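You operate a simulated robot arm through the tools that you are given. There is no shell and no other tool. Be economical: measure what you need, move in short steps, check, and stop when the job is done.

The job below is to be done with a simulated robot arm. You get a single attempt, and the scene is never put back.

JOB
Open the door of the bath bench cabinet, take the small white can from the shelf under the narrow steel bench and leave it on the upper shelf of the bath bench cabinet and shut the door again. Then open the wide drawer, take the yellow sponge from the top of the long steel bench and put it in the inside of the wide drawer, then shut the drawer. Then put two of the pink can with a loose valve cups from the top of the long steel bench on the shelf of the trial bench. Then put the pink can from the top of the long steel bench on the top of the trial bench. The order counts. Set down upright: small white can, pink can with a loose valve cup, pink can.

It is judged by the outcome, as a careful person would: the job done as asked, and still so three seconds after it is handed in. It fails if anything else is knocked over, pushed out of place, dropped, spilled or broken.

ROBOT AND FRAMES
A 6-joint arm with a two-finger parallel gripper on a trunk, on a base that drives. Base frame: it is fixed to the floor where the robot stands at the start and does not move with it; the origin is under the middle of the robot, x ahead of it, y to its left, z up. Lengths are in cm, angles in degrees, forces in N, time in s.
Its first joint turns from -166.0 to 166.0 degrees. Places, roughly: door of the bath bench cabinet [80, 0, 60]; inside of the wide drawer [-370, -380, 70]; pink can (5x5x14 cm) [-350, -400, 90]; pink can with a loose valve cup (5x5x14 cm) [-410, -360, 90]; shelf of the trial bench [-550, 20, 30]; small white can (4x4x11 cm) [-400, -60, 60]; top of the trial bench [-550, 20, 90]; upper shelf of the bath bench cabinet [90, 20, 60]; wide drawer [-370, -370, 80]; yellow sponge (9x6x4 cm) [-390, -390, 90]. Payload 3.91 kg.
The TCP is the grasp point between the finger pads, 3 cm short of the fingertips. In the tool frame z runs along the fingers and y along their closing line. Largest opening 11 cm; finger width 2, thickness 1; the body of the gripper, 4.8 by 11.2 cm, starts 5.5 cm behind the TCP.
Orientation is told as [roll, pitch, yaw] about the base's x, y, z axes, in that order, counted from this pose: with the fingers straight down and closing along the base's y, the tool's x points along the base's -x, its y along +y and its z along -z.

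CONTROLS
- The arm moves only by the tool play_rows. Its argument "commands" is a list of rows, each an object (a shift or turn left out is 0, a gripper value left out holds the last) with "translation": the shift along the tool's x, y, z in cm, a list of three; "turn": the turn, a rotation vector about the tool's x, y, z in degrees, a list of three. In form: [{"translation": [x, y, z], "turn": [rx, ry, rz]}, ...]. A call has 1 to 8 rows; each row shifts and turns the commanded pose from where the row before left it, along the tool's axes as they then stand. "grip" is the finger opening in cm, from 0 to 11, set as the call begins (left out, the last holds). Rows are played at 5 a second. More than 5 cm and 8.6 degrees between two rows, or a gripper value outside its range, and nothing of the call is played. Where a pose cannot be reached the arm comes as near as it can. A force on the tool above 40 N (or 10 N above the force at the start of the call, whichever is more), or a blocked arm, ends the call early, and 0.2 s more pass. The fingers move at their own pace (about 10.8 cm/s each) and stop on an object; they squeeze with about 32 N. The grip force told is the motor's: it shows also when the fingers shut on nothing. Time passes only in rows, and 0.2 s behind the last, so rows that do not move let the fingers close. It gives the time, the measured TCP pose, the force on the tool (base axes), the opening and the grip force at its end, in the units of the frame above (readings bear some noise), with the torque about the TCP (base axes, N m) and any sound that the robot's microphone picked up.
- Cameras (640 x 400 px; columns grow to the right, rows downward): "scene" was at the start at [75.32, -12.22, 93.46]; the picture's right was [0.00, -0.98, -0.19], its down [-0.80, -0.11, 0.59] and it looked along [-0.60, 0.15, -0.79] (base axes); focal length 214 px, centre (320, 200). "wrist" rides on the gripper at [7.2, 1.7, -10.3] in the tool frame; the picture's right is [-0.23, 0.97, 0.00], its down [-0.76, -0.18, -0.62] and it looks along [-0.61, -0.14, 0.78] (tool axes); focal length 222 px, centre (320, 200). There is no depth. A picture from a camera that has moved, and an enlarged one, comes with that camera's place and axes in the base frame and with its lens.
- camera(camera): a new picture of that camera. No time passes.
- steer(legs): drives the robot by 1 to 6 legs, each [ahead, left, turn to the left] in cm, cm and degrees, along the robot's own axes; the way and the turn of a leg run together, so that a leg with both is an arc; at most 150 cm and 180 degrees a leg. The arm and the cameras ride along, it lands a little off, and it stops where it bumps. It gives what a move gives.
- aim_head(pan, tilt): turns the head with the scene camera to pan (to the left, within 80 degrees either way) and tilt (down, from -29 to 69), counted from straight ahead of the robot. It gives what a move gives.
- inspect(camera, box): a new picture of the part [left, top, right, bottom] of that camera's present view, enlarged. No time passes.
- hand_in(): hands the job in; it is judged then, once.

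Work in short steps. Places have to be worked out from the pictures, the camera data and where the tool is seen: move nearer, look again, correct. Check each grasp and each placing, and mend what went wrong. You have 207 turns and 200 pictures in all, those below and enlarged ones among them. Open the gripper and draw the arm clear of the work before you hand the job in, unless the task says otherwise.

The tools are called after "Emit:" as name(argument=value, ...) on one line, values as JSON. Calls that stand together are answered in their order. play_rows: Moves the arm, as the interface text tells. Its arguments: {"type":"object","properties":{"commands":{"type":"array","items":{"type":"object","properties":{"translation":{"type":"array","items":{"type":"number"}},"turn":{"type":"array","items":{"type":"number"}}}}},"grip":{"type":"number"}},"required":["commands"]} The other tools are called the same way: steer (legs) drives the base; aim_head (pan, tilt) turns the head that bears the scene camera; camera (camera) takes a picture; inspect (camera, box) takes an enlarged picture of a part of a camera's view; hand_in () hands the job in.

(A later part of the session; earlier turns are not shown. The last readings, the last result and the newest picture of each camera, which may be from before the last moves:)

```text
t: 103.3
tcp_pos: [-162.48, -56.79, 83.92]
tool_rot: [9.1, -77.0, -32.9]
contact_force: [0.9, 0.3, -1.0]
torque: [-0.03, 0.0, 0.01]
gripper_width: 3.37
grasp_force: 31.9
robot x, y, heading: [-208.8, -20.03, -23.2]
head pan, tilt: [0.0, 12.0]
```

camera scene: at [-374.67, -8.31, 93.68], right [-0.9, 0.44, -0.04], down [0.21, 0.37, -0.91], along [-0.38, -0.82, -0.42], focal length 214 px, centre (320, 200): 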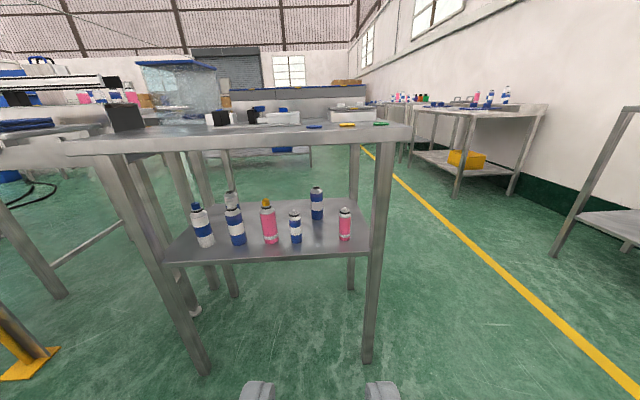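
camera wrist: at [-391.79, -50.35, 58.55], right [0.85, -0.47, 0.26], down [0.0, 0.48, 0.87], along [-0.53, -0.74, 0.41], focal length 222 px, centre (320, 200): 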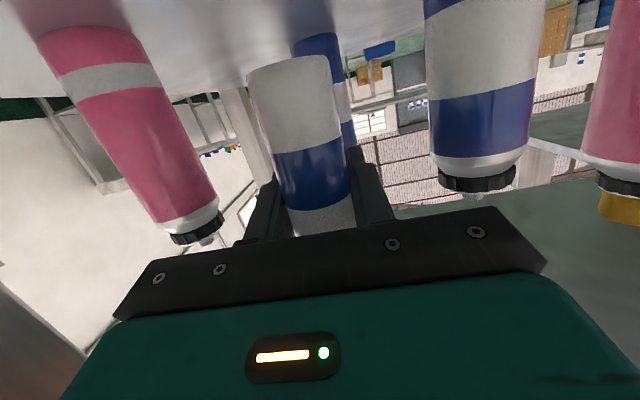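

Emit:
steer(legs=[[125, 0, 0], [118, 0, 0], [0, 0, 89.7]])

Emit:
camera(camera="scene")

```text
t: 119.2
tcp_pos: [52.75, -68.81, 83.95]
tool_rot: [8.9, -77.0, 57.9]
contact_force: [0.2, -0.4, -0.4]
torque: [-0.01, -0.01, -0.02]
gripper_width: 3.36
grasp_force: 32.2
robot x, y, heading: [16.65, -115.49, 67.3]
head pan, tilt: [0.0, 12.0]
```

```text
168 pictures are left
camera scene: at [52.66, -70.41, 93.71], right [0.92, -0.4, -0.04], down [-0.2, -0.37, -0.91], along [0.34, 0.84, -0.42], focal length 214 px, centre (320, 200)
```

scene: 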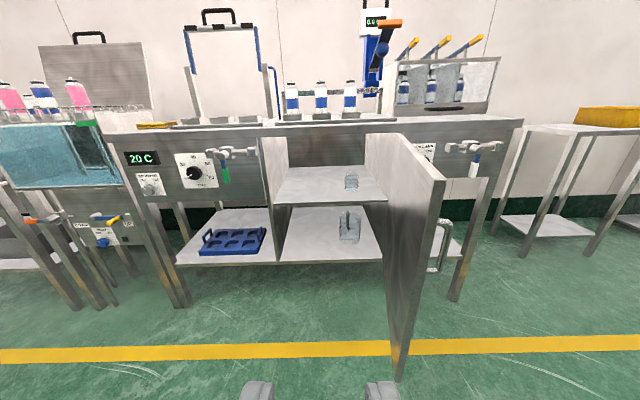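

The upper shelf (z≈59, front edge s≈31) is visible with a jar at u≈87. I'll place the can left of it at u≈74, s≈41. First extend and lower the arm in free space.

Emit:
play_rows(commands=[{"translation": [1.43, 0, 4.02]}, {"translation": [1.43, 0, 4.02]}, {"translation": [1.43, 0, 4.02]}, {"translation": [1.43, 0, 4.02]}, {"translation": [1.43, 0, 4.02]}, {"translation": [1.43, 0, 4.02]}])

Emit:
steer(legs=[[38, 0, -0.6]])

Emit:
camera(camera="scene")

Emit:
camera(camera="wrist")

```text
t: 120.5
tcp_pos: [60.88, -48.68, 69.99]
tool_rot: [9.2, -77.0, 57.7]
contact_force: [-1.2, -0.1, -0.4]
torque: [-0.04, 0.0, -0.03]
gripper_width: 3.34
grasp_force: 31.9
robot x, y, heading: [16.86, -115.85, 67.2]
head pan, tilt: [0.0, 12.0]
```

```text
t: 123.0
tcp_pos: [76.91, -13.99, 69.99]
tool_rot: [9.0, -77.0, 57.0]
contact_force: [0.2, -0.9, -0.5]
torque: [-0.02, -0.04, -0.01]
gripper_width: 3.38
grasp_force: 32.0
robot x, y, heading: [31.76, -80.55, 66.5]
head pan, tilt: [0.0, 12.0]
```

```text
167 pictures are left
camera scene: at [76.9, -15.65, 79.82], right [0.91, -0.41, -0.04], down [-0.2, -0.37, -0.91], along [0.36, 0.83, -0.42], focal length 214 px, centre (320, 200)
```

scene: 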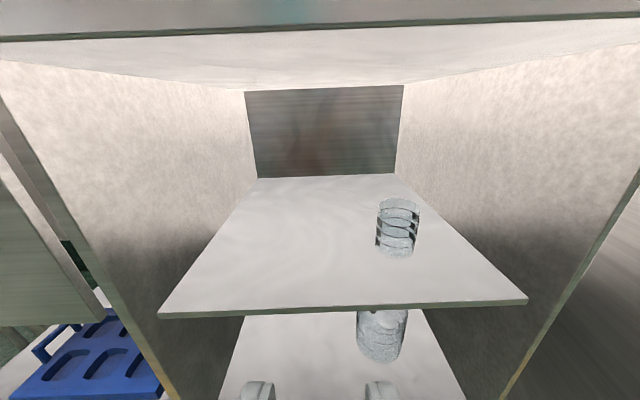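

```text
166 pictures are left
camera wrist: at [70.51, -23.95, 65.4], right [-0.86, 0.44, 0.26], down [0.01, -0.48, 0.87], along [0.51, 0.76, 0.41], focal length 222 px, centre (320, 200)
```

wrist: 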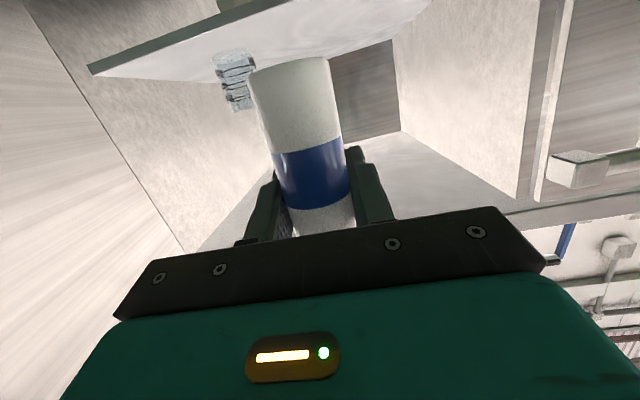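

Shelf front edge at s≈33.5, z≈58; jar at u≈88. I lower to leave ~2.5 cm clearance and drive in.

Emit:
play_rows(commands=[{"translation": [2.2, 0, 0.5]}, {}])

Emit:
steer(legs=[[17, 0, 0]])

Emit:
camera(camera="scene")

Emit:
camera(camera="wrist")

```text
t: 123.6
tcp_pos: [76.82, -13.99, 67.84]
tool_rot: [9.0, -76.9, 57.1]
contact_force: [0.4, 0.0, -1.0]
torque: [-0.02, 0.01, 0.0]
gripper_width: 3.36
grasp_force: 31.5
robot x, y, heading: [31.71, -80.21, 66.5]
head pan, tilt: [0.0, 12.0]
```

```text
t: 125.0
tcp_pos: [83.95, 1.5, 67.89]
tool_rot: [9.1, -76.8, 56.8]
contact_force: [0.0, 0.8, -0.6]
torque: [0.01, 0.01, 0.0]
gripper_width: 3.39
grasp_force: 31.5
robot x, y, heading: [38.75, -64.78, 66.2]
head pan, tilt: [0.0, 12.0]
```

```text
165 pictures are left
camera scene: at [83.81, -0.22, 77.61], right [0.91, -0.41, -0.04], down [-0.2, -0.37, -0.91], along [0.36, 0.83, -0.42], focal length 214 px, centre (320, 200)
```

scene: 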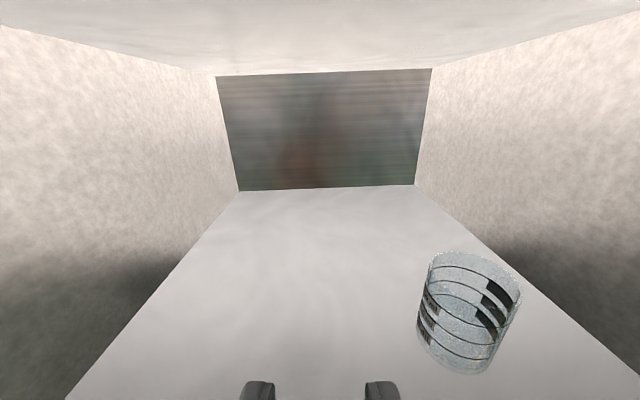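

```text
164 pictures are left
camera wrist: at [77.39, -8.5, 63.19], right [-0.86, 0.44, 0.26], down [0.01, -0.48, 0.87], along [0.51, 0.75, 0.41], focal length 222 px, centre (320, 200)
```

wrist: 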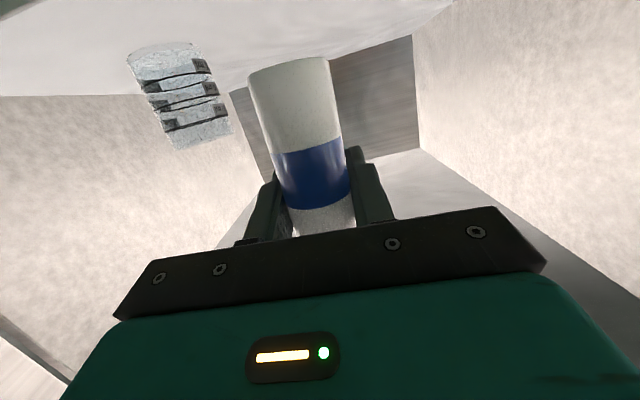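

TCP is at the shelf edge. I advance 8 cm more with the arm, then lower gently until contact.

Emit:
play_rows(commands=[{"translation": [-0.9, 0.3, 3.9]}, {"translation": [-0.9, 0.3, 3.9]}, {}])

Emit:
play_rows(commands=[{"translation": [0.8, 0, 0.18]}, {"translation": [0.8, 0, 0.18]}, {"translation": [0.4, 0, 0.09]}, {}])

Emit:
camera(camera="wrist")

```text
t: 125.8
tcp_pos: [86.63, 9.09, 67.94]
tool_rot: [9.0, -76.9, 56.8]
contact_force: [-0.9, 0.4, -1.7]
torque: [-0.01, -0.05, 0.03]
gripper_width: 3.33
grasp_force: 32.0
robot x, y, heading: [38.46, -64.93, 66.1]
head pan, tilt: [0.0, 12.0]
```

```text
t: 126.8
tcp_pos: [86.48, 9.03, 65.75]
tool_rot: [9.1, -76.9, 56.9]
contact_force: [0.2, -0.5, -1.2]
torque: [0.0, -0.02, 0.01]
gripper_width: 3.34
grasp_force: 31.9
robot x, y, heading: [38.64, -65.1, 66.0]
head pan, tilt: [0.0, 12.0]
```

```text
163 pictures are left
camera wrist: at [79.98, -0.9, 61.2], right [-0.86, 0.44, 0.26], down [0.01, -0.48, 0.87], along [0.51, 0.75, 0.41], focal length 222 px, centre (320, 200)
```

wrist: 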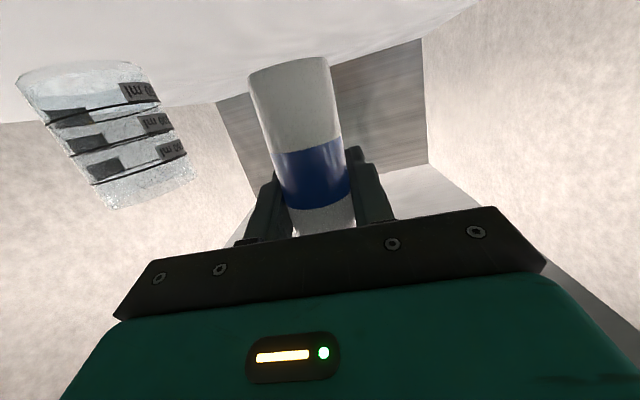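

Not yet touching. I lower in small steps, watching the force.

Emit:
play_rows(commands=[{"translation": [0.4, 0, 0.09]}, {"translation": [0.3, 0, 0.07]}, {}])

Emit:
play_rows(commands=[{"translation": [0.3, 0, 0.07]}, {"translation": [0.3, 0, 0.07]}, {}])

```text
t: 127.6
tcp_pos: [86.51, 9.15, 65.03]
tool_rot: [9.0, -76.9, 56.8]
contact_force: [0.2, -0.3, -0.3]
torque: [0.01, 0.01, 0.02]
gripper_width: 3.32
grasp_force: 31.5
robot x, y, heading: [38.79, -64.88, 66.1]
head pan, tilt: [0.0, 12.0]
```

```text
t: 128.4
tcp_pos: [86.49, 9.12, 64.47]
tool_rot: [9.0, -76.9, 56.8]
contact_force: [0.1, 0.1, -0.3]
torque: [0.01, 0.03, 0.0]
gripper_width: 3.36
grasp_force: 32.1
robot x, y, heading: [38.66, -64.76, 66.4]
head pan, tilt: [0.0, 12.0]
```

Emit:
play_rows(commands=[{"translation": [0.3, 0, 0.07]}, {"translation": [0.2, 0, 0.05]}, {}])

Emit:
camera(camera="wrist")

```text
t: 129.2
tcp_pos: [86.55, 9.04, 64.07]
tool_rot: [9.1, -76.8, 56.8]
contact_force: [0.2, 0.0, -0.1]
torque: [0.02, -0.01, 0.02]
gripper_width: 3.35
grasp_force: 31.7
robot x, y, heading: [39.08, -64.98, 66.3]
head pan, tilt: [0.0, 12.0]
```

```text
162 pictures are left
camera wrist: at [80.0, -0.89, 59.37], right [-0.86, 0.44, 0.26], down [0.01, -0.48, 0.87], along [0.51, 0.75, 0.41], focal length 222 px, centre (320, 200)
```

wrist: 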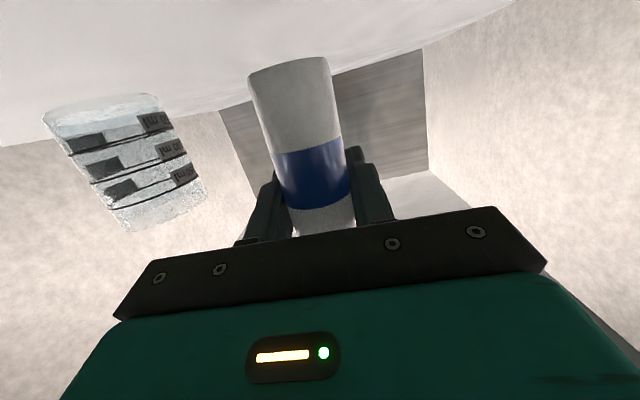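

By the jar's base, the shelf is near z≈56.5–57, so about 1 cm is left. I continue down slowly.

Emit:
play_rows(commands=[{"translation": [0.25, 0, 0.06]}, {"translation": [0.25, 0, 0.06]}, {}])

Emit:
play_rows(commands=[{"translation": [0.25, 0, 0.06]}, {"translation": [0.25, 0, 0.06]}, {}])

```text
t: 130.0
tcp_pos: [86.45, 9.14, 63.39]
tool_rot: [9.0, -76.9, 56.8]
contact_force: [-0.4, 0.5, -0.2]
torque: [0.01, 0.01, -0.02]
gripper_width: 3.33
grasp_force: 31.8
robot x, y, heading: [38.19, -64.83, 66.1]
head pan, tilt: [0.0, 12.0]
```

```text
t: 130.8
tcp_pos: [86.49, 9.02, 62.98]
tool_rot: [9.0, -76.9, 56.9]
contact_force: [-0.5, 0.1, -1.2]
torque: [0.01, 0.01, 0.01]
gripper_width: 3.34
grasp_force: 32.1
robot x, y, heading: [38.75, -65.07, 65.8]
head pan, tilt: [0.0, 12.0]
```

Emit:
play_rows(commands=[{"translation": [0.25, 0, 0.06]}, {"translation": [0.25, 0, 0.06]}, {}])

Emit:
camera(camera="wrist")

```text
t: 131.6
tcp_pos: [86.49, 9.1, 62.37]
tool_rot: [9.1, -76.9, 56.8]
contact_force: [0.3, 0.0, -0.7]
torque: [0.0, -0.02, -0.01]
gripper_width: 3.34
grasp_force: 32.3
robot x, y, heading: [38.88, -64.86, 65.8]
head pan, tilt: [0.0, 12.0]
```

```text
161 pictures are left
camera wrist: at [80.03, -0.87, 57.81], right [-0.86, 0.44, 0.26], down [0.01, -0.48, 0.87], along [0.51, 0.75, 0.41], focal length 222 px, centre (320, 200)
```

wrist: 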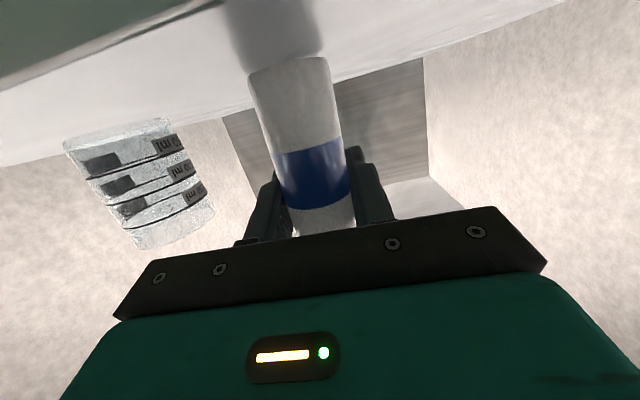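

Emit:
play_rows(commands=[{"translation": [0.2, 0, 0.05]}, {"translation": [0.15, 0, 0.03]}, {}])

Emit:
inspect(camera="wrist", box=[180, 0, 400, 140])

```text
t: 132.4
tcp_pos: [86.39, 9.14, 62.4]
tool_rot: [9.1, -77.2, 56.8]
contact_force: [0.9, 2.8, 23.8]
torque: [-0.25, -0.18, 0.05]
gripper_width: 3.35
grasp_force: 31.6
robot x, y, heading: [38.68, -64.69, 66.1]
head pan, tilt: [0.0, 12.0]
```

```text
2.86 times, centred on (290, 70) of wrist
camera zoom: at [80.01, -0.86, 57.6], right [-0.86, 0.44, 0.26], down [0.01, -0.49, 0.87], along [0.51, 0.75, 0.42], focal length 635 px, centre (406, 571)
```

zoom: 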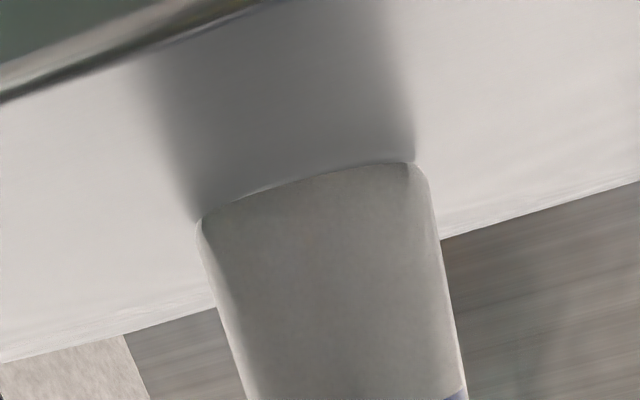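

Contact (24 N). I relieve slightly and open the gripper to 6 cm.

Emit:
play_rows(commands=[{"translation": [-0.15, 0, -0.03]}, {}])

Emit:
play_rows(commands=[{}, {}], grip=6)

Emit:
play_rows(commands=[{"translation": [0.9, 0, -3.9]}, {"translation": [0.9, 0, -3.9]}, {}])

Emit:
camera(camera="wrist")

Emit:
camera(camera="scene")

```text
t: 133.0
tcp_pos: [86.48, 8.99, 62.36]
tool_rot: [9.1, -77.0, 56.9]
contact_force: [2.9, 5.6, 18.5]
torque: [0.04, -0.33, 0.12]
gripper_width: 3.34
grasp_force: 32.5
robot x, y, heading: [38.69, -65.08, 66.2]
head pan, tilt: [0.0, 12.0]
```

```text
t: 133.6
tcp_pos: [86.48, 8.91, 61.99]
tool_rot: [9.2, -76.9, 56.9]
contact_force: [0.1, 0.2, 0.4]
torque: [0.0, -0.01, 0.01]
gripper_width: 5.99
grasp_force: 0.2
robot x, y, heading: [38.91, -65.07, 66.0]
head pan, tilt: [0.0, 12.0]
```

```text
t: 134.4
tcp_pos: [83.24, 1.76, 62.1]
tool_rot: [8.9, -76.9, 56.9]
contact_force: [0.6, 0.1, -1.5]
torque: [-0.02, -0.01, 0.0]
gripper_width: 6.0
grasp_force: 0.0
robot x, y, heading: [38.78, -64.9, 66.1]
head pan, tilt: [0.0, 12.0]
```

```text
159 pictures are left
camera wrist: at [76.75, -8.19, 57.57], right [-0.86, 0.44, 0.26], down [0.01, -0.48, 0.87], along [0.51, 0.75, 0.41], focal length 222 px, centre (320, 200)
```

wrist: 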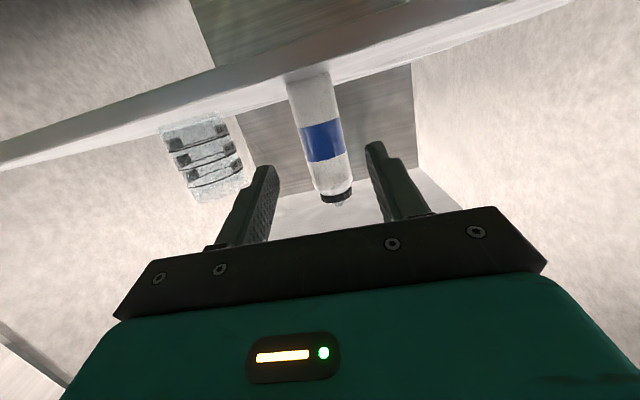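

```text
158 pictures are left
camera scene: at [83.16, 0.08, 71.98], right [0.91, -0.41, -0.04], down [-0.2, -0.37, -0.91], along [0.36, 0.83, -0.42], focal length 214 px, centre (320, 200)
```

scene: 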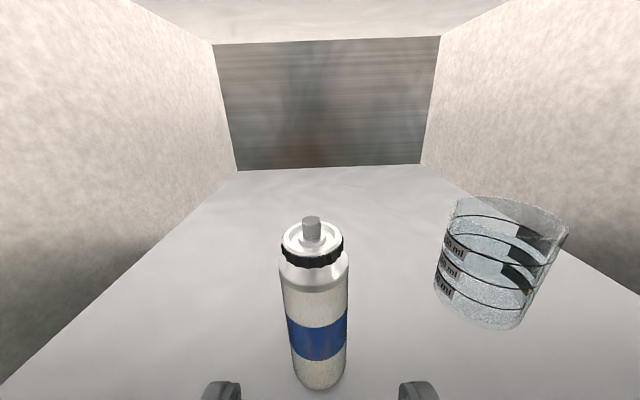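

The can stands upright on the upper shelf, jar untouched. I back out, raise the arm above handle level with fingers closed, and move around to the outer side of the door.

Emit:
steer(legs=[[-62, 0, 0.4]])

Emit:
play_rows(commands=[{"translation": [-4, 0, -0.9]}, {"translation": [-4, 0, -0.9]}, {"translation": [-4, 0, -0.9]}, {"translation": [-4, 0, -0.9]}, {}], grip=0)

Emit:
steer(legs=[[0, -30, 0]])

Emit:
camera(camera="scene")

```text
t: 137.9
tcp_pos: [57.99, -53.8, 62.15]
tool_rot: [9.0, -76.9, 57.6]
contact_force: [0.9, 0.7, -0.4]
torque: [-0.04, -0.03, -0.02]
gripper_width: 5.99
grasp_force: 0.1
robot x, y, heading: [14.41, -121.17, 67.1]
head pan, tilt: [0.0, 12.0]
```

```text
t: 139.1
tcp_pos: [58.68, -54.25, 78.56]
tool_rot: [9.1, -77.0, 57.4]
contact_force: [0.3, 0.0, -0.2]
torque: [-0.01, -0.01, 0.01]
gripper_width: 0.05
grasp_force: 31.4
robot x, y, heading: [14.48, -121.4, 66.6]
head pan, tilt: [0.0, 12.0]
```

```text
t: 141.1
tcp_pos: [86.59, -66.14, 78.66]
tool_rot: [9.2, -76.9, 57.5]
contact_force: [0.7, 0.5, -0.3]
torque: [0.0, 0.0, -0.04]
gripper_width: 0.01
grasp_force: 31.9
robot x, y, heading: [42.41, -133.15, 66.8]
head pan, tilt: [0.0, 12.0]
```

```text
157 pictures are left
camera scene: at [86.62, -67.85, 88.42], right [0.92, -0.4, -0.04], down [-0.2, -0.37, -0.91], along [0.35, 0.84, -0.42], focal length 214 px, centre (320, 200)
```

scene: 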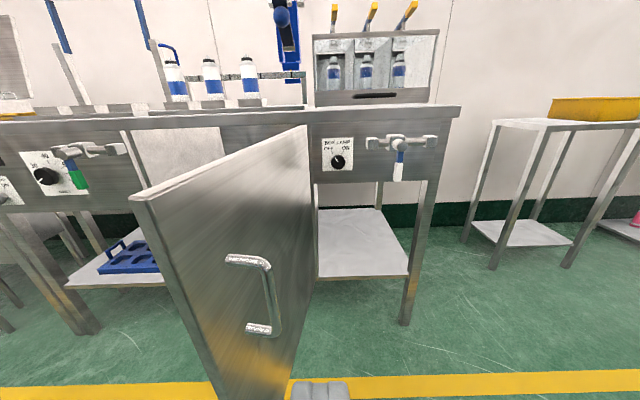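

I'm on the outer side of the door, at TCP z≈78.6 above the handle. I drive ahead and sweep left in an arc to push the door shut.

Emit:
steer(legs=[[12, 0, 0], [3, 18, 0]])

Emit:
camera(camera="scene")

```text
t: 143.5
tcp_pos: [76.05, -45.49, 78.6]
tool_rot: [9.1, -76.9, 57.4]
contact_force: [-0.1, -0.8, -0.1]
torque: [-0.03, 0.0, 0.01]
gripper_width: 0.01
grasp_force: 32.5
robot x, y, heading: [31.63, -112.12, 66.9]
head pan, tilt: [0.0, 12.0]
```

```text
156 pictures are left
camera scene: at [76.04, -47.1, 88.42], right [0.92, -0.4, -0.04], down [-0.2, -0.37, -0.91], along [0.35, 0.84, -0.42], focal length 214 px, centre (320, 200)
```

scene: 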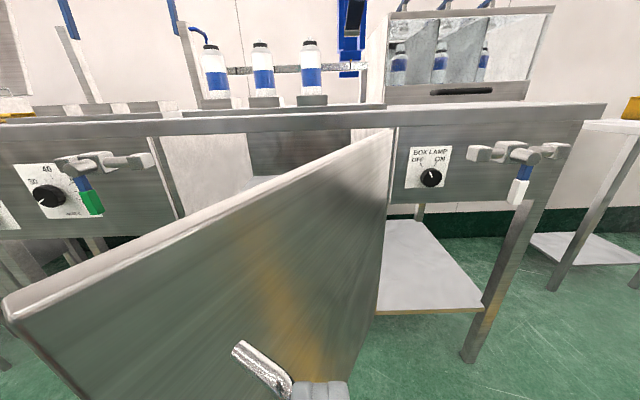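

The door is moving with the push (now ~60°). I continue the arc.

Emit:
steer(legs=[[5, 10, 0], [8, 8, 0], [8, 5, 0]])

Emit:
camera(camera="scene")

```text
t: 146.2
tcp_pos: [63.79, -17.4, 78.48]
tool_rot: [9.1, -77.0, 57.0]
contact_force: [0.1, -0.7, 0.7]
torque: [-0.02, 0.01, 0.02]
gripper_width: 0.0
grasp_force: 32.0
robot x, y, heading: [18.92, -83.93, 66.5]
head pan, tilt: [0.0, 12.0]
```

```text
155 pictures are left
camera scene: at [63.63, -19.1, 88.42], right [0.91, -0.41, -0.04], down [-0.2, -0.37, -0.91], along [0.36, 0.83, -0.42], focal length 214 px, centre (320, 200)
```

scene: 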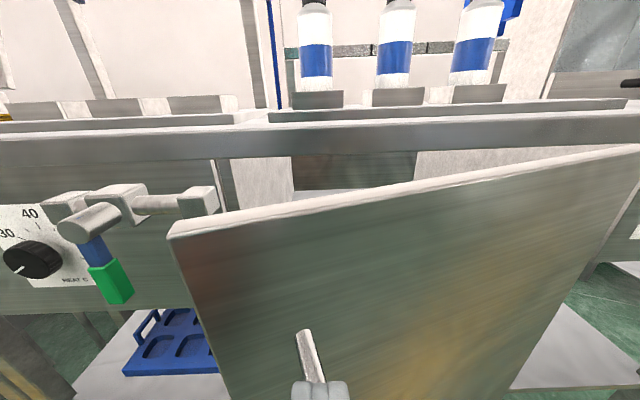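

Door at about 20°. I push straight ahead to shut it.

Emit:
steer(legs=[[14, 2, 0]])

Emit:
camera(camera="scene")

```text
t: 147.5
tcp_pos: [67.48, -3.88, 78.59]
tool_rot: [9.1, -77.0, 57.0]
contact_force: [0.3, 0.2, -0.1]
torque: [-0.02, -0.01, 0.0]
gripper_width: 0.0
grasp_force: 32.0
robot x, y, heading: [23.12, -70.6, 66.5]
head pan, tilt: [0.0, 12.0]
```

```text
154 pictures are left
camera scene: at [67.42, -5.48, 88.42], right [0.91, -0.41, -0.04], down [-0.2, -0.37, -0.91], along [0.36, 0.83, -0.42], focal length 214 px, centre (320, 200)
```

scene: 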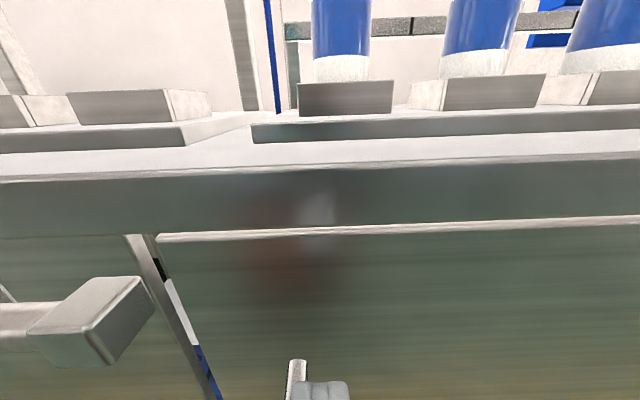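

Nearly shut. I push the last centimetres with the arm, stopping on force.

Emit:
play_rows(commands=[{"translation": [-0.3, 0, 1.2]}, {"translation": [-0.3, 0, 1.2]}, {"translation": [-0.3, 0, 1.2]}, {"translation": [-0.3, 0, 1.0]}, {"translation": [-0.2, 0, 0.8]}])

Emit:
camera(camera="scene")

```text
t: 148.5
tcp_pos: [69.11, -0.31, 78.79]
tool_rot: [9.1, -76.9, 57.0]
contact_force: [-12.0, -19.9, 9.7]
torque: [0.29, -0.09, 0.11]
gripper_width: 0.0
grasp_force: 31.5
robot x, y, heading: [22.48, -70.36, 66.3]
head pan, tilt: [0.0, 12.0]
stopped in row 4: the force on the tool passed its limit at 72 N (the readings are from after the stop); the commanded pose is now the measured one
```

```text
153 pictures are left
camera scene: at [69.04, -1.96, 88.51], right [0.91, -0.41, -0.04], down [-0.2, -0.37, -0.91], along [0.36, 0.83, -0.42], focal length 214 px, centre (320, 200)
```

scene: 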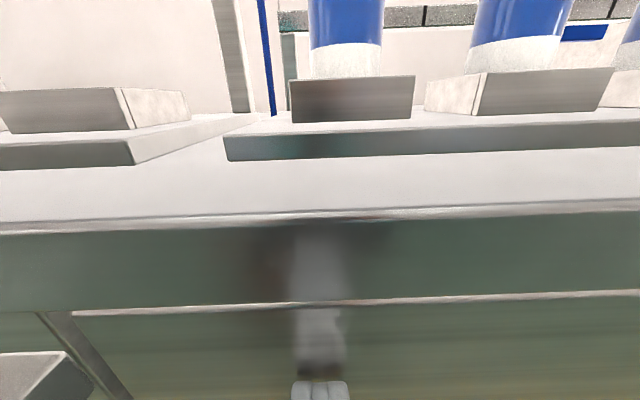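

Hard contact at tip s≈30, consistent with fully shut. I back off and verify.

Emit:
steer(legs=[[-60, 0, 0]])

Emit:
camera(camera="scene")

```text
t: 151.9
tcp_pos: [44.93, -55.6, 78.57]
tool_rot: [9.0, -76.8, 57.0]
contact_force: [-0.3, -0.3, -0.6]
torque: [0.03, -0.01, 0.0]
gripper_width: 0.0
grasp_force: 32.1
robot x, y, heading: [-1.62, -125.81, 66.4]
head pan, tilt: [0.0, 12.0]
```

```text
152 pictures are left
camera scene: at [44.92, -57.34, 88.39], right [0.91, -0.41, -0.04], down [-0.2, -0.37, -0.91], along [0.36, 0.83, -0.42], focal length 214 px, centre (320, 200)
```

scene: 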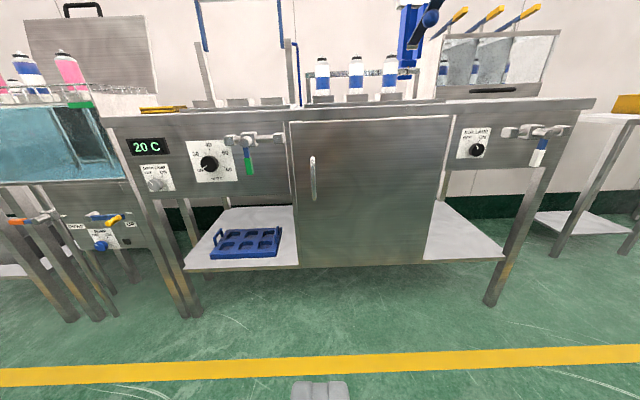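

Door is shut. Next, the drawer: its bench lies at s≈-490 beyond the conveyor line, so I'll go around the far end. Retract the arm and drive down the aisle.

Emit:
play_rows(commands=[{"translation": [-0.2, 0, -4.3]}, {"translation": [-0.2, 0, -4.3]}, {"translation": [-0.2, 0, -4.3]}, {"translation": [-0.2, 0, -4.3]}, {"translation": [-0.2, 0, -4.3]}])

Emit:
steer(legs=[[0, 0, 90], [140, 0, 0], [140, 0, 0]])

```text
t: 153.1
tcp_pos: [36.81, -74.84, 84.41]
tool_rot: [9.0, -76.7, 57.2]
contact_force: [0.2, 0.4, -0.2]
torque: [-0.01, 0.0, 0.0]
gripper_width: 0.01
grasp_force: 31.9
robot x, y, heading: [-1.92, -126.07, 66.5]
head pan, tilt: [0.0, 12.0]
```

```text
t: 170.5
tcp_pos: [-306.77, 28.84, 84.38]
tool_rot: [8.9, -76.8, 145.6]
contact_force: [-0.3, -0.1, -0.8]
torque: [0.0, 0.02, -0.01]
gripper_width: 0.0
grasp_force: 31.7
robot x, y, heading: [-256.61, -11.26, 154.8]
head pan, tilt: [0.0, 12.0]
```

Emit:
steer(legs=[[0, 0, 1.7], [125, 0, 0], [65, 0, 0], [0, 0, 90]])

Emit:
camera(camera="scene")

```text
t: 184.3
tcp_pos: [-467.4, 7.24, 84.38]
tool_rot: [8.9, -76.8, -119.0]
contact_force: [-0.4, 0.9, 0.1]
torque: [0.01, 0.0, 0.03]
gripper_width: 0.0
grasp_force: 32.0
robot x, y, heading: [-432.4, 60.52, -109.8]
head pan, tilt: [0.0, 12.0]
```

```text
151 pictures are left
camera scene: at [-466.95, 8.75, 94.2], right [-0.94, 0.35, -0.04], down [0.18, 0.39, -0.91], along [-0.3, -0.85, -0.42], focal length 214 px, centre (320, 200)
```

scene: 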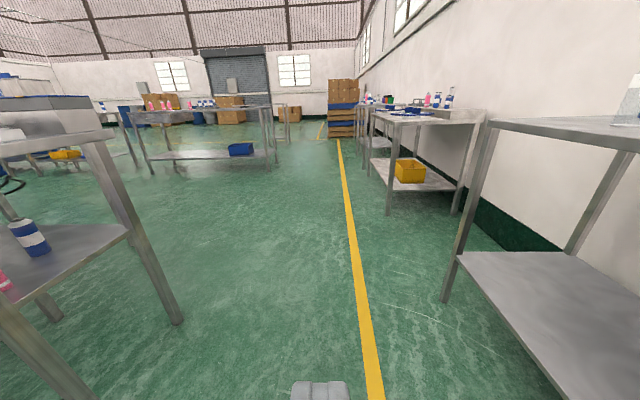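

Clear lane between the narrow bench and wall benches; the long bench with pink cans is ahead-left. I drive on and look again.

Emit:
steer(legs=[[0, 0, -3.7], [120, 0, 0], [110, 0, 0]])

Emit:
aim_head(pan=35, tilt=12)

Emit:
camera(camera="scene")

```text
t: 196.0
tcp_pos: [-564.65, -199.89, 84.42]
tool_rot: [9.1, -76.7, -123.6]
contact_force: [-0.1, 0.0, 0.0]
torque: [-0.03, -0.04, -0.01]
gripper_width: 0.0
grasp_force: 31.6
robot x, y, heading: [-525.59, -149.19, -114.2]
head pan, tilt: [0.0, 12.0]
```

```text
t: 197.0
tcp_pos: [-564.66, -199.91, 84.36]
tool_rot: [8.9, -76.8, -123.7]
contact_force: [-0.7, -0.2, -0.1]
torque: [0.0, 0.01, 0.0]
gripper_width: 0.0
grasp_force: 31.6
robot x, y, heading: [-525.66, -149.37, -114.3]
head pan, tilt: [35.0, 12.0]
```

```text
150 pictures are left
camera scene: at [-558.49, -199.17, 94.77], right [-0.97, -0.16, -0.16], down [0.08, 0.39, -0.92], along [0.21, -0.91, -0.36], focal length 214 px, centre (320, 200)
```

scene: 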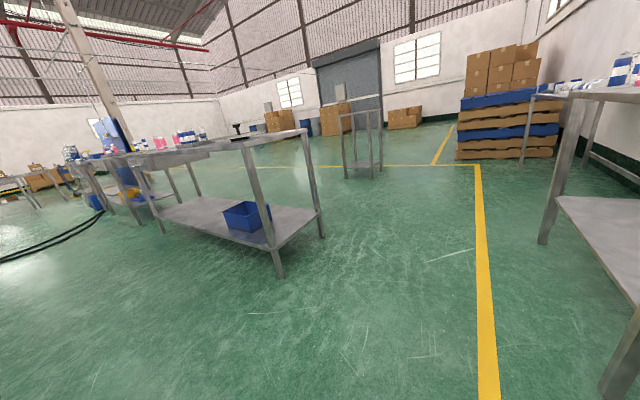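

The long bench's near end is at u≈-334, front at s≈-480. I go to s≈-395, then along its front.

Emit:
steer(legs=[[46, 0, 0], [0, 0, 90.8], [130, 0, 0], [85, 0, 0], [0, 0, -90]])

Emit:
aim_head(pan=0, tilt=15)

Emit:
camera(camera="scene")

```text
t: 217.8
tcp_pos: [-378.29, -320.29, 84.37]
tool_rot: [8.9, -76.8, -118.8]
contact_force: [0.2, 0.0, -0.7]
torque: [0.0, 0.03, 0.01]
gripper_width: 0.0
grasp_force: 31.7
robot x, y, heading: [-343.51, -266.8, -109.5]
head pan, tilt: [35.0, 12.0]
```

```text
t: 218.8
tcp_pos: [-378.27, -320.41, 84.39]
tool_rot: [9.0, -76.7, -118.9]
contact_force: [0.0, -0.5, 0.4]
torque: [-0.02, 0.04, -0.03]
gripper_width: 0.02
grasp_force: 31.7
robot x, y, heading: [-343.18, -266.68, -109.7]
head pan, tilt: [0.0, 15.0]
```

```text
149 pictures are left
camera scene: at [-377.81, -318.83, 93.72], right [-0.94, 0.34, -0.04], down [0.19, 0.43, -0.88], along [-0.29, -0.83, -0.47], focal length 214 px, centre (320, 200)
```

scene: 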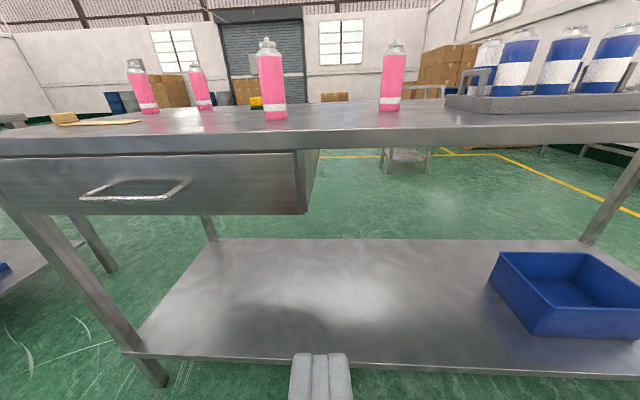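

Drawer and four pink cans are visible. I zoom in to tell them apart.

Emit:
inspect(camera="scene", box=[0, 20, 240, 170])

Emit:
inspect(camera="scene", box=[180, 20, 420, 170])

```text
2.67 times, centred on (120, 95) of scene
camera zoom: at [-377.81, -318.83, 93.72], right [-0.94, 0.34, -0.04], down [0.19, 0.43, -0.88], along [-0.29, -0.83, -0.47], focal length 572 px, centre (853, 480)
```

zoom: 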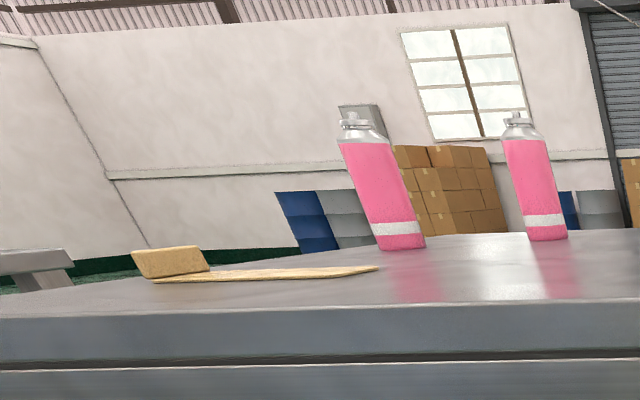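

```text
2.67 times, centred on (300, 95) of scene
camera zoom: at [-377.81, -318.83, 93.72], right [-0.94, 0.34, -0.04], down [0.19, 0.43, -0.88], along [-0.29, -0.83, -0.47], focal length 572 px, centre (373, 480)
```

zoom: 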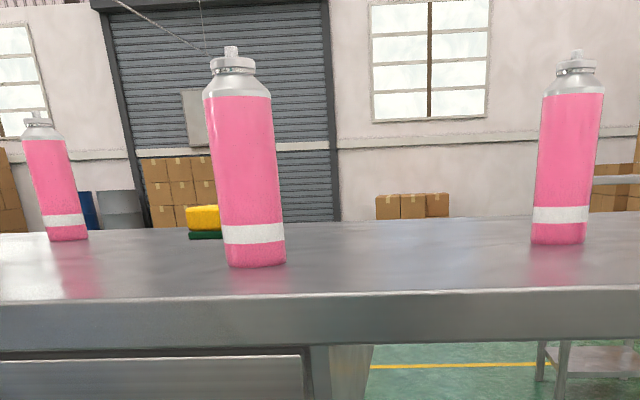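

The rightmost-back can (#1, near (-353,-404)) matches "pink can"; I'll confirm later. First the drawer: handle bar at about u≈-183, s≈-476, z≈78. I line up the base with it.

Emit:
steer(legs=[[0, 0, -3.9], [0, 40.7, 0]])

Emit:
camera(camera="scene")

```text
t: 221.8
tcp_pos: [-343.86, -334.39, 84.4]
tool_rot: [9.0, -76.8, -122.6]
contact_force: [0.1, 0.2, -0.2]
torque: [0.01, 0.03, 0.0]
gripper_width: 0.0
grasp_force: 31.8
robot x, y, heading: [-305.54, -283.13, -113.4]
head pan, tilt: [0.0, 15.0]
```

```text
146 pictures are left
camera scene: at [-343.26, -332.84, 93.72], right [-0.91, 0.41, -0.04], down [0.22, 0.42, -0.88], along [-0.34, -0.81, -0.47], focal length 214 px, centre (320, 200)
```

scene: 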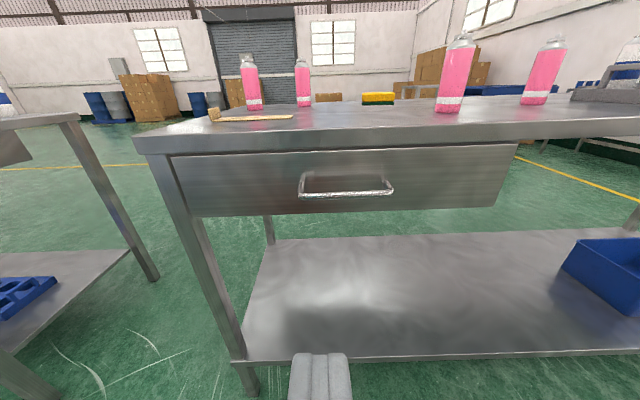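

Handle bar triangulated at u≈-186, s≈-473, z≈78.3. I roll the gripper 90° so the fingers close vertically, and open it.

Emit:
play_rows(commands=[{"turn": [0, 0, 8.2]}, {"turn": [0, 0, 8.2]}, {"turn": [0, 0, 8.2]}, {"turn": [0, 0, 8.2]}, {"turn": [0, 0, 8.2]}, {"turn": [0, 0, 8.2]}], grip=7)

Emit:
play_rows(commands=[{"turn": [0, 0, 8.2]}, {"turn": [0, 0, 8.2]}, {"turn": [0, 0, 8.2]}, {"turn": [0, 0, 8.2]}, {"turn": [0, 0, 8.0]}])

Emit:
camera(camera="scene")

Emit:
camera(camera="wrist")

```text
t: 223.2
tcp_pos: [-343.82, -334.41, 84.26]
tool_rot: [73.4, -37.4, 166.7]
contact_force: [-0.3, 0.0, 1.4]
torque: [-0.03, -0.01, 0.02]
gripper_width: 6.99
grasp_force: 0.0
robot x, y, heading: [-305.49, -283.18, -113.5]
head pan, tilt: [0.0, 15.0]
```

```text
t: 224.4
tcp_pos: [-343.84, -334.38, 84.44]
tool_rot: [77.0, 2.2, 156.0]
contact_force: [0.4, 0.2, 0.0]
torque: [-0.01, -0.01, 0.01]
gripper_width: 6.98
grasp_force: 0.0
robot x, y, heading: [-305.44, -283.24, -113.3]
head pan, tilt: [0.0, 15.0]
```

```text
145 pictures are left
camera scene: at [-350.02, -327.73, 85.06], right [0.12, 0.19, -0.97], down [0.98, -0.16, 0.09], along [-0.14, -0.97, -0.21], focal length 214 px, centre (320, 200)
```

scene: 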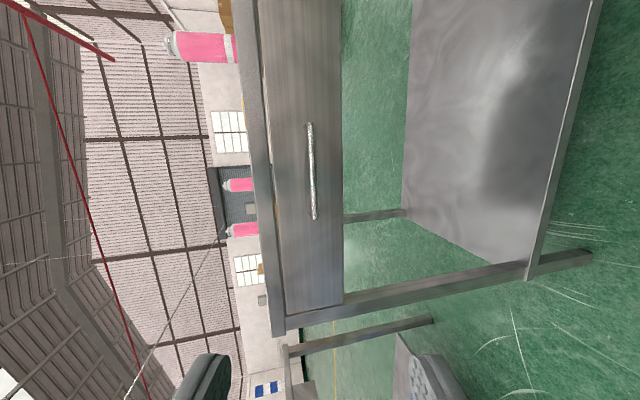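

```text
144 pictures are left
camera wrist: at [-333.41, -328.47, 88.73], right [-0.33, -0.09, 0.94], down [-0.43, 0.9, -0.06], along [-0.84, -0.43, -0.34], focal length 222 px, centre (320, 200)
```

wrist: 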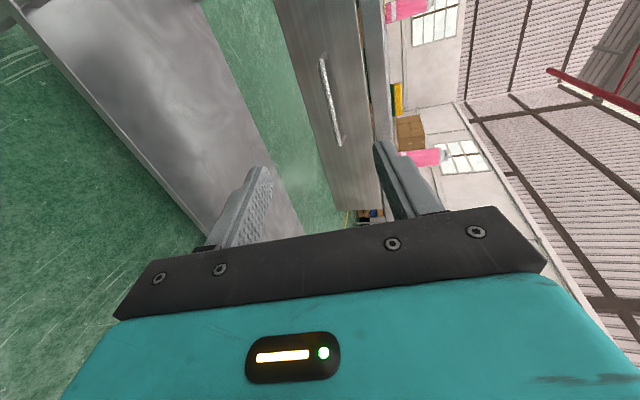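

Good. I lower 6 cm, shift right 4 cm, then drive 18 cm ahead and look.

Emit:
play_rows(commands=[{"translation": [-2.05, -2.97, 0.7]}, {"translation": [-2.05, -2.97, 0.7]}, {}])

Emit:
steer(legs=[[18, 0, 0]])

Emit:
camera(camera="scene")

Emit:
camera(camera="wrist")

```text
t: 225.2
tcp_pos: [-347.34, -333.0, 78.33]
tool_rot: [77.0, 2.1, 156.1]
contact_force: [0.1, 0.2, 0.0]
torque: [-0.03, 0.03, 0.0]
gripper_width: 6.99
grasp_force: 0.0
robot x, y, heading: [-305.8, -282.98, -113.6]
head pan, tilt: [0.0, 15.0]
```

```text
t: 226.7
tcp_pos: [-354.31, -349.45, 78.18]
tool_rot: [77.0, 2.0, 156.1]
contact_force: [-0.1, -0.5, 0.2]
torque: [-0.03, -0.01, 0.01]
gripper_width: 6.98
grasp_force: 0.0
robot x, y, heading: [-312.57, -299.36, -113.4]
head pan, tilt: [0.0, 15.0]
```

```text
143 pictures are left
camera scene: at [-360.59, -342.7, 78.88], right [0.12, 0.19, -0.97], down [0.98, -0.16, 0.09], along [-0.14, -0.97, -0.21], focal length 214 px, centre (320, 200)
```

scene: 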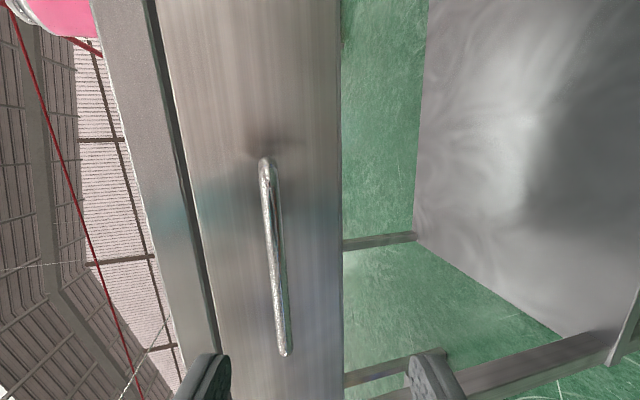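

```text
142 pictures are left
camera wrist: at [-343.98, -343.42, 82.53], right [-0.33, -0.1, 0.94], down [-0.43, 0.9, -0.06], along [-0.84, -0.43, -0.34], focal length 222 px, centre (320, 200)
```

wrist: 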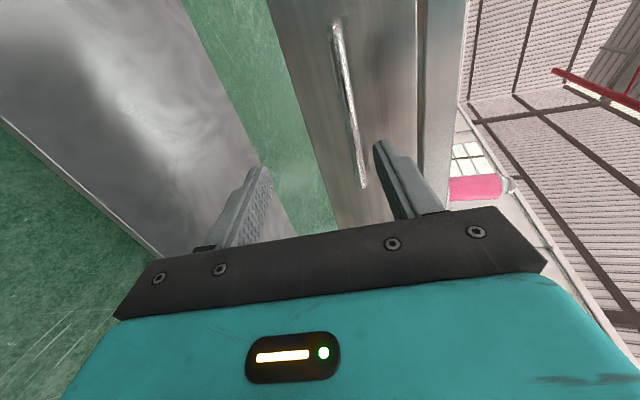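

Bar at z≈79.2, u≈-186; TCP u matches. I advance 11 cm, rising ~1 cm, then close on the bar.

Emit:
play_rows(commands=[{"translation": [0, 1.13, 3.57]}, {"translation": [0, 1.13, 3.57]}, {"translation": [0, 1.13, 3.57]}, {}])

Emit:
camera(camera="wrist")

```text
t: 227.5
tcp_pos: [-358.26, -357.99, 78.88]
tool_rot: [76.9, 2.1, 155.9]
contact_force: [28.1, 41.5, 9.6]
torque: [-1.9, 1.12, 0.49]
gripper_width: 6.88
grasp_force: 0.0
robot x, y, heading: [-312.53, -299.4, -113.5]
head pan, tilt: [0.0, 15.0]
stopped in row 3: the force on the tool passed its limit at 128 N (the readings are from after the stop); the commanded pose is now the measured one
```

```text
141 pictures are left
camera wrist: at [-347.81, -352.16, 83.25], right [-0.33, -0.1, 0.94], down [-0.43, 0.9, -0.06], along [-0.84, -0.42, -0.34], focal length 222 px, centre (320, 200)
```

wrist: 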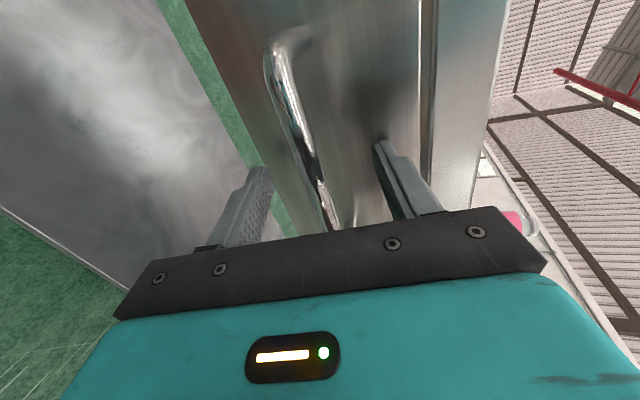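

The fingertips touched the drawer face (s≈-474); the bar is between the fingers. I back off 0.7 cm and close.

Emit:
play_rows(commands=[{"translation": [0, -0.15, -0.7]}, {}])

Emit:
play_rows(commands=[{}, {}, {}, {}], grip=0)

```text
t: 228.1
tcp_pos: [-358.05, -357.72, 78.85]
tool_rot: [76.8, 2.1, 156.0]
contact_force: [-1.5, -0.3, -0.1]
torque: [-0.03, 0.01, -0.01]
gripper_width: 6.99
grasp_force: 0.0
robot x, y, heading: [-313.0, -299.5, -113.3]
head pan, tilt: [0.0, 15.0]
```

```text
t: 229.1
tcp_pos: [-358.05, -357.55, 78.94]
tool_rot: [76.8, 2.1, 156.0]
contact_force: [-2.9, -0.9, 16.4]
torque: [0.33, 0.79, 0.42]
gripper_width: 1.21
grasp_force: 45.6
robot x, y, heading: [-312.34, -299.54, -113.3]
head pan, tilt: [0.0, 15.0]
```

Bar gripped. I pull the drawer by driving straight back, in two parts.

Emit:
steer(legs=[[-14, 0, 0]])

Emit:
camera(camera="scene")

```text
t: 230.4
tcp_pos: [-352.53, -344.67, 78.89]
tool_rot: [76.9, 2.0, 156.0]
contact_force: [-19.2, 6.6, 28.7]
torque: [0.34, 0.92, -0.16]
gripper_width: 1.2
grasp_force: 45.1
robot x, y, heading: [-307.13, -286.77, -113.3]
head pan, tilt: [0.0, 15.0]
```

```text
140 pictures are left
camera scene: at [-358.67, -338.05, 79.61], right [0.12, 0.19, -0.97], down [0.98, -0.16, 0.09], along [-0.14, -0.97, -0.21], focal length 214 px, centre (320, 200)
```

scene: 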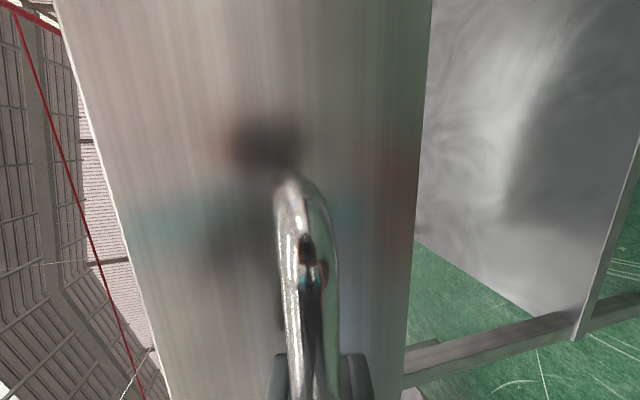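

Drawer comes along. I pull another 12 cm, then release and back off.

Emit:
steer(legs=[[-13, 0, 0]])

Emit:
play_rows(commands=[{}, {}, {}], grip=6)

Emit:
steer(legs=[[-20, 0, 0]])

Emit:
camera(camera="scene")

```text
t: 231.7
tcp_pos: [-347.34, -332.74, 78.87]
tool_rot: [76.9, 2.1, 155.9]
contact_force: [-10.3, 4.5, 11.8]
torque: [0.34, 0.84, -0.01]
gripper_width: 1.22
grasp_force: 45.0
robot x, y, heading: [-301.36, -274.48, -113.2]
head pan, tilt: [0.0, 15.0]
```

```text
t: 232.5
tcp_pos: [-347.32, -332.82, 78.87]
tool_rot: [77.0, 2.1, 156.0]
contact_force: [0.3, 0.0, -0.2]
torque: [-0.01, 0.0, 0.0]
gripper_width: 5.99
grasp_force: 0.0
robot x, y, heading: [-301.68, -274.33, -113.4]
head pan, tilt: [0.0, 15.0]
```

```text
t: 234.1
tcp_pos: [-339.51, -314.24, 79.02]
tool_rot: [77.0, 2.0, 155.9]
contact_force: [0.3, -0.2, 0.6]
torque: [-0.02, -0.01, 0.05]
gripper_width: 5.99
grasp_force: 0.0
robot x, y, heading: [-293.62, -256.04, -113.6]
head pan, tilt: [0.0, 15.0]
```

```text
139 pictures are left
camera scene: at [-345.63, -307.55, 79.6], right [0.12, 0.19, -0.97], down [0.98, -0.16, 0.09], along [-0.14, -0.97, -0.21], focal length 214 px, centre (320, 200)
```

scene: 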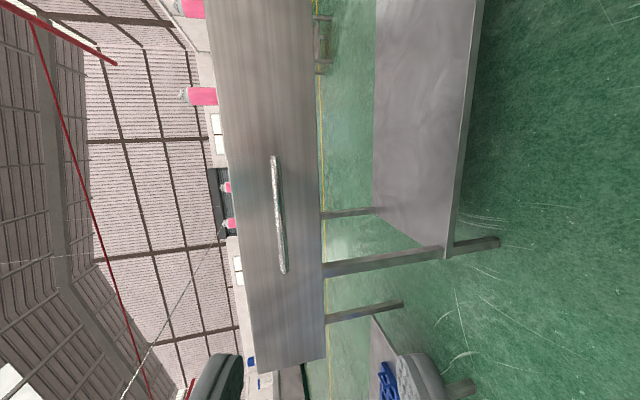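

Drawer is open ~26 cm. Now I point the tool straight down (closing line along the depth direction, good for the 6 cm side of the sponge) and raise it.

Emit:
play_rows(commands=[{"turn": [8.5, 0, 0]}, {"turn": [8.5, 0, 0]}, {"turn": [8.5, 0, 0]}, {"turn": [8.5, 0, 0]}, {"turn": [8.5, 0, 0]}, {"turn": [8.5, 0, 0]}, {"turn": [8.5, 0, 0]}, {"turn": [8.5, 0, 0]}], grip=11)

Emit:
play_rows(commands=[{"turn": [8.5, 0, 0]}, {"translation": [0, 0, -4.8]}, {"translation": [0, 0, -4.8]}, {"translation": [0, 0, -4.8]}, {"translation": [0, 0, -4.8]}, {"translation": [0, 0, -4.8]}, {}])

Emit:
camera(camera="scene")

Emit:
camera(camera="wrist")

```text
t: 235.9
tcp_pos: [-339.5, -314.19, 79.08]
tool_rot: [8.8, 2.0, 155.9]
contact_force: [-0.6, 0.0, -0.3]
torque: [-0.01, 0.03, 0.05]
gripper_width: 10.98
grasp_force: 0.1
robot x, y, heading: [-293.97, -255.79, -113.6]
head pan, tilt: [0.0, 15.0]
```

```text
t: 237.5
tcp_pos: [-340.58, -313.63, 102.95]
tool_rot: [0.5, 2.1, 155.9]
contact_force: [0.0, 0.4, -0.3]
torque: [-0.03, -0.03, 0.02]
gripper_width: 11.01
grasp_force: 0.0
robot x, y, heading: [-293.95, -256.34, -113.5]
head pan, tilt: [0.0, 15.0]
```

```text
138 pictures are left
camera scene: at [-348.22, -310.21, 106.44], right [0.41, 0.91, -0.01], down [0.87, -0.39, 0.29], along [0.27, -0.13, -0.96], focal length 214 px, centre (320, 200)
```

scene: 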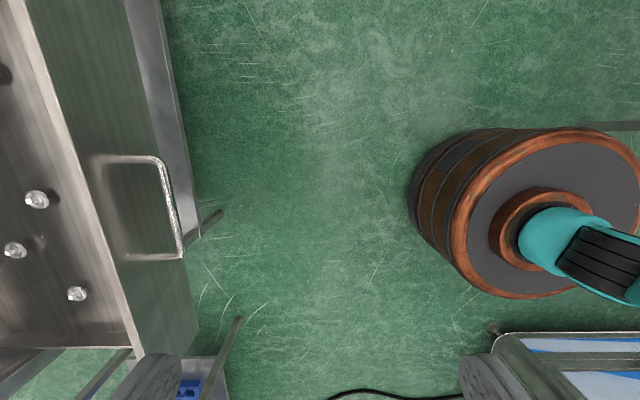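

```text
137 pictures are left
camera wrist: at [-334.9, -318.03, 113.63], right [-0.61, -0.8, 0.0], down [-0.64, 0.49, 0.59], along [-0.47, 0.36, -0.8], focal length 222 px, centre (320, 200)
```

wrist: 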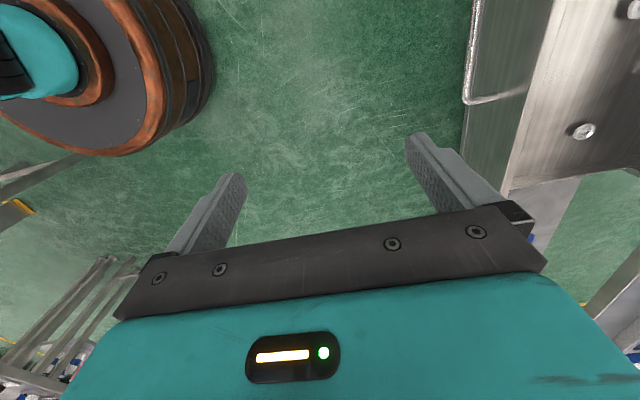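

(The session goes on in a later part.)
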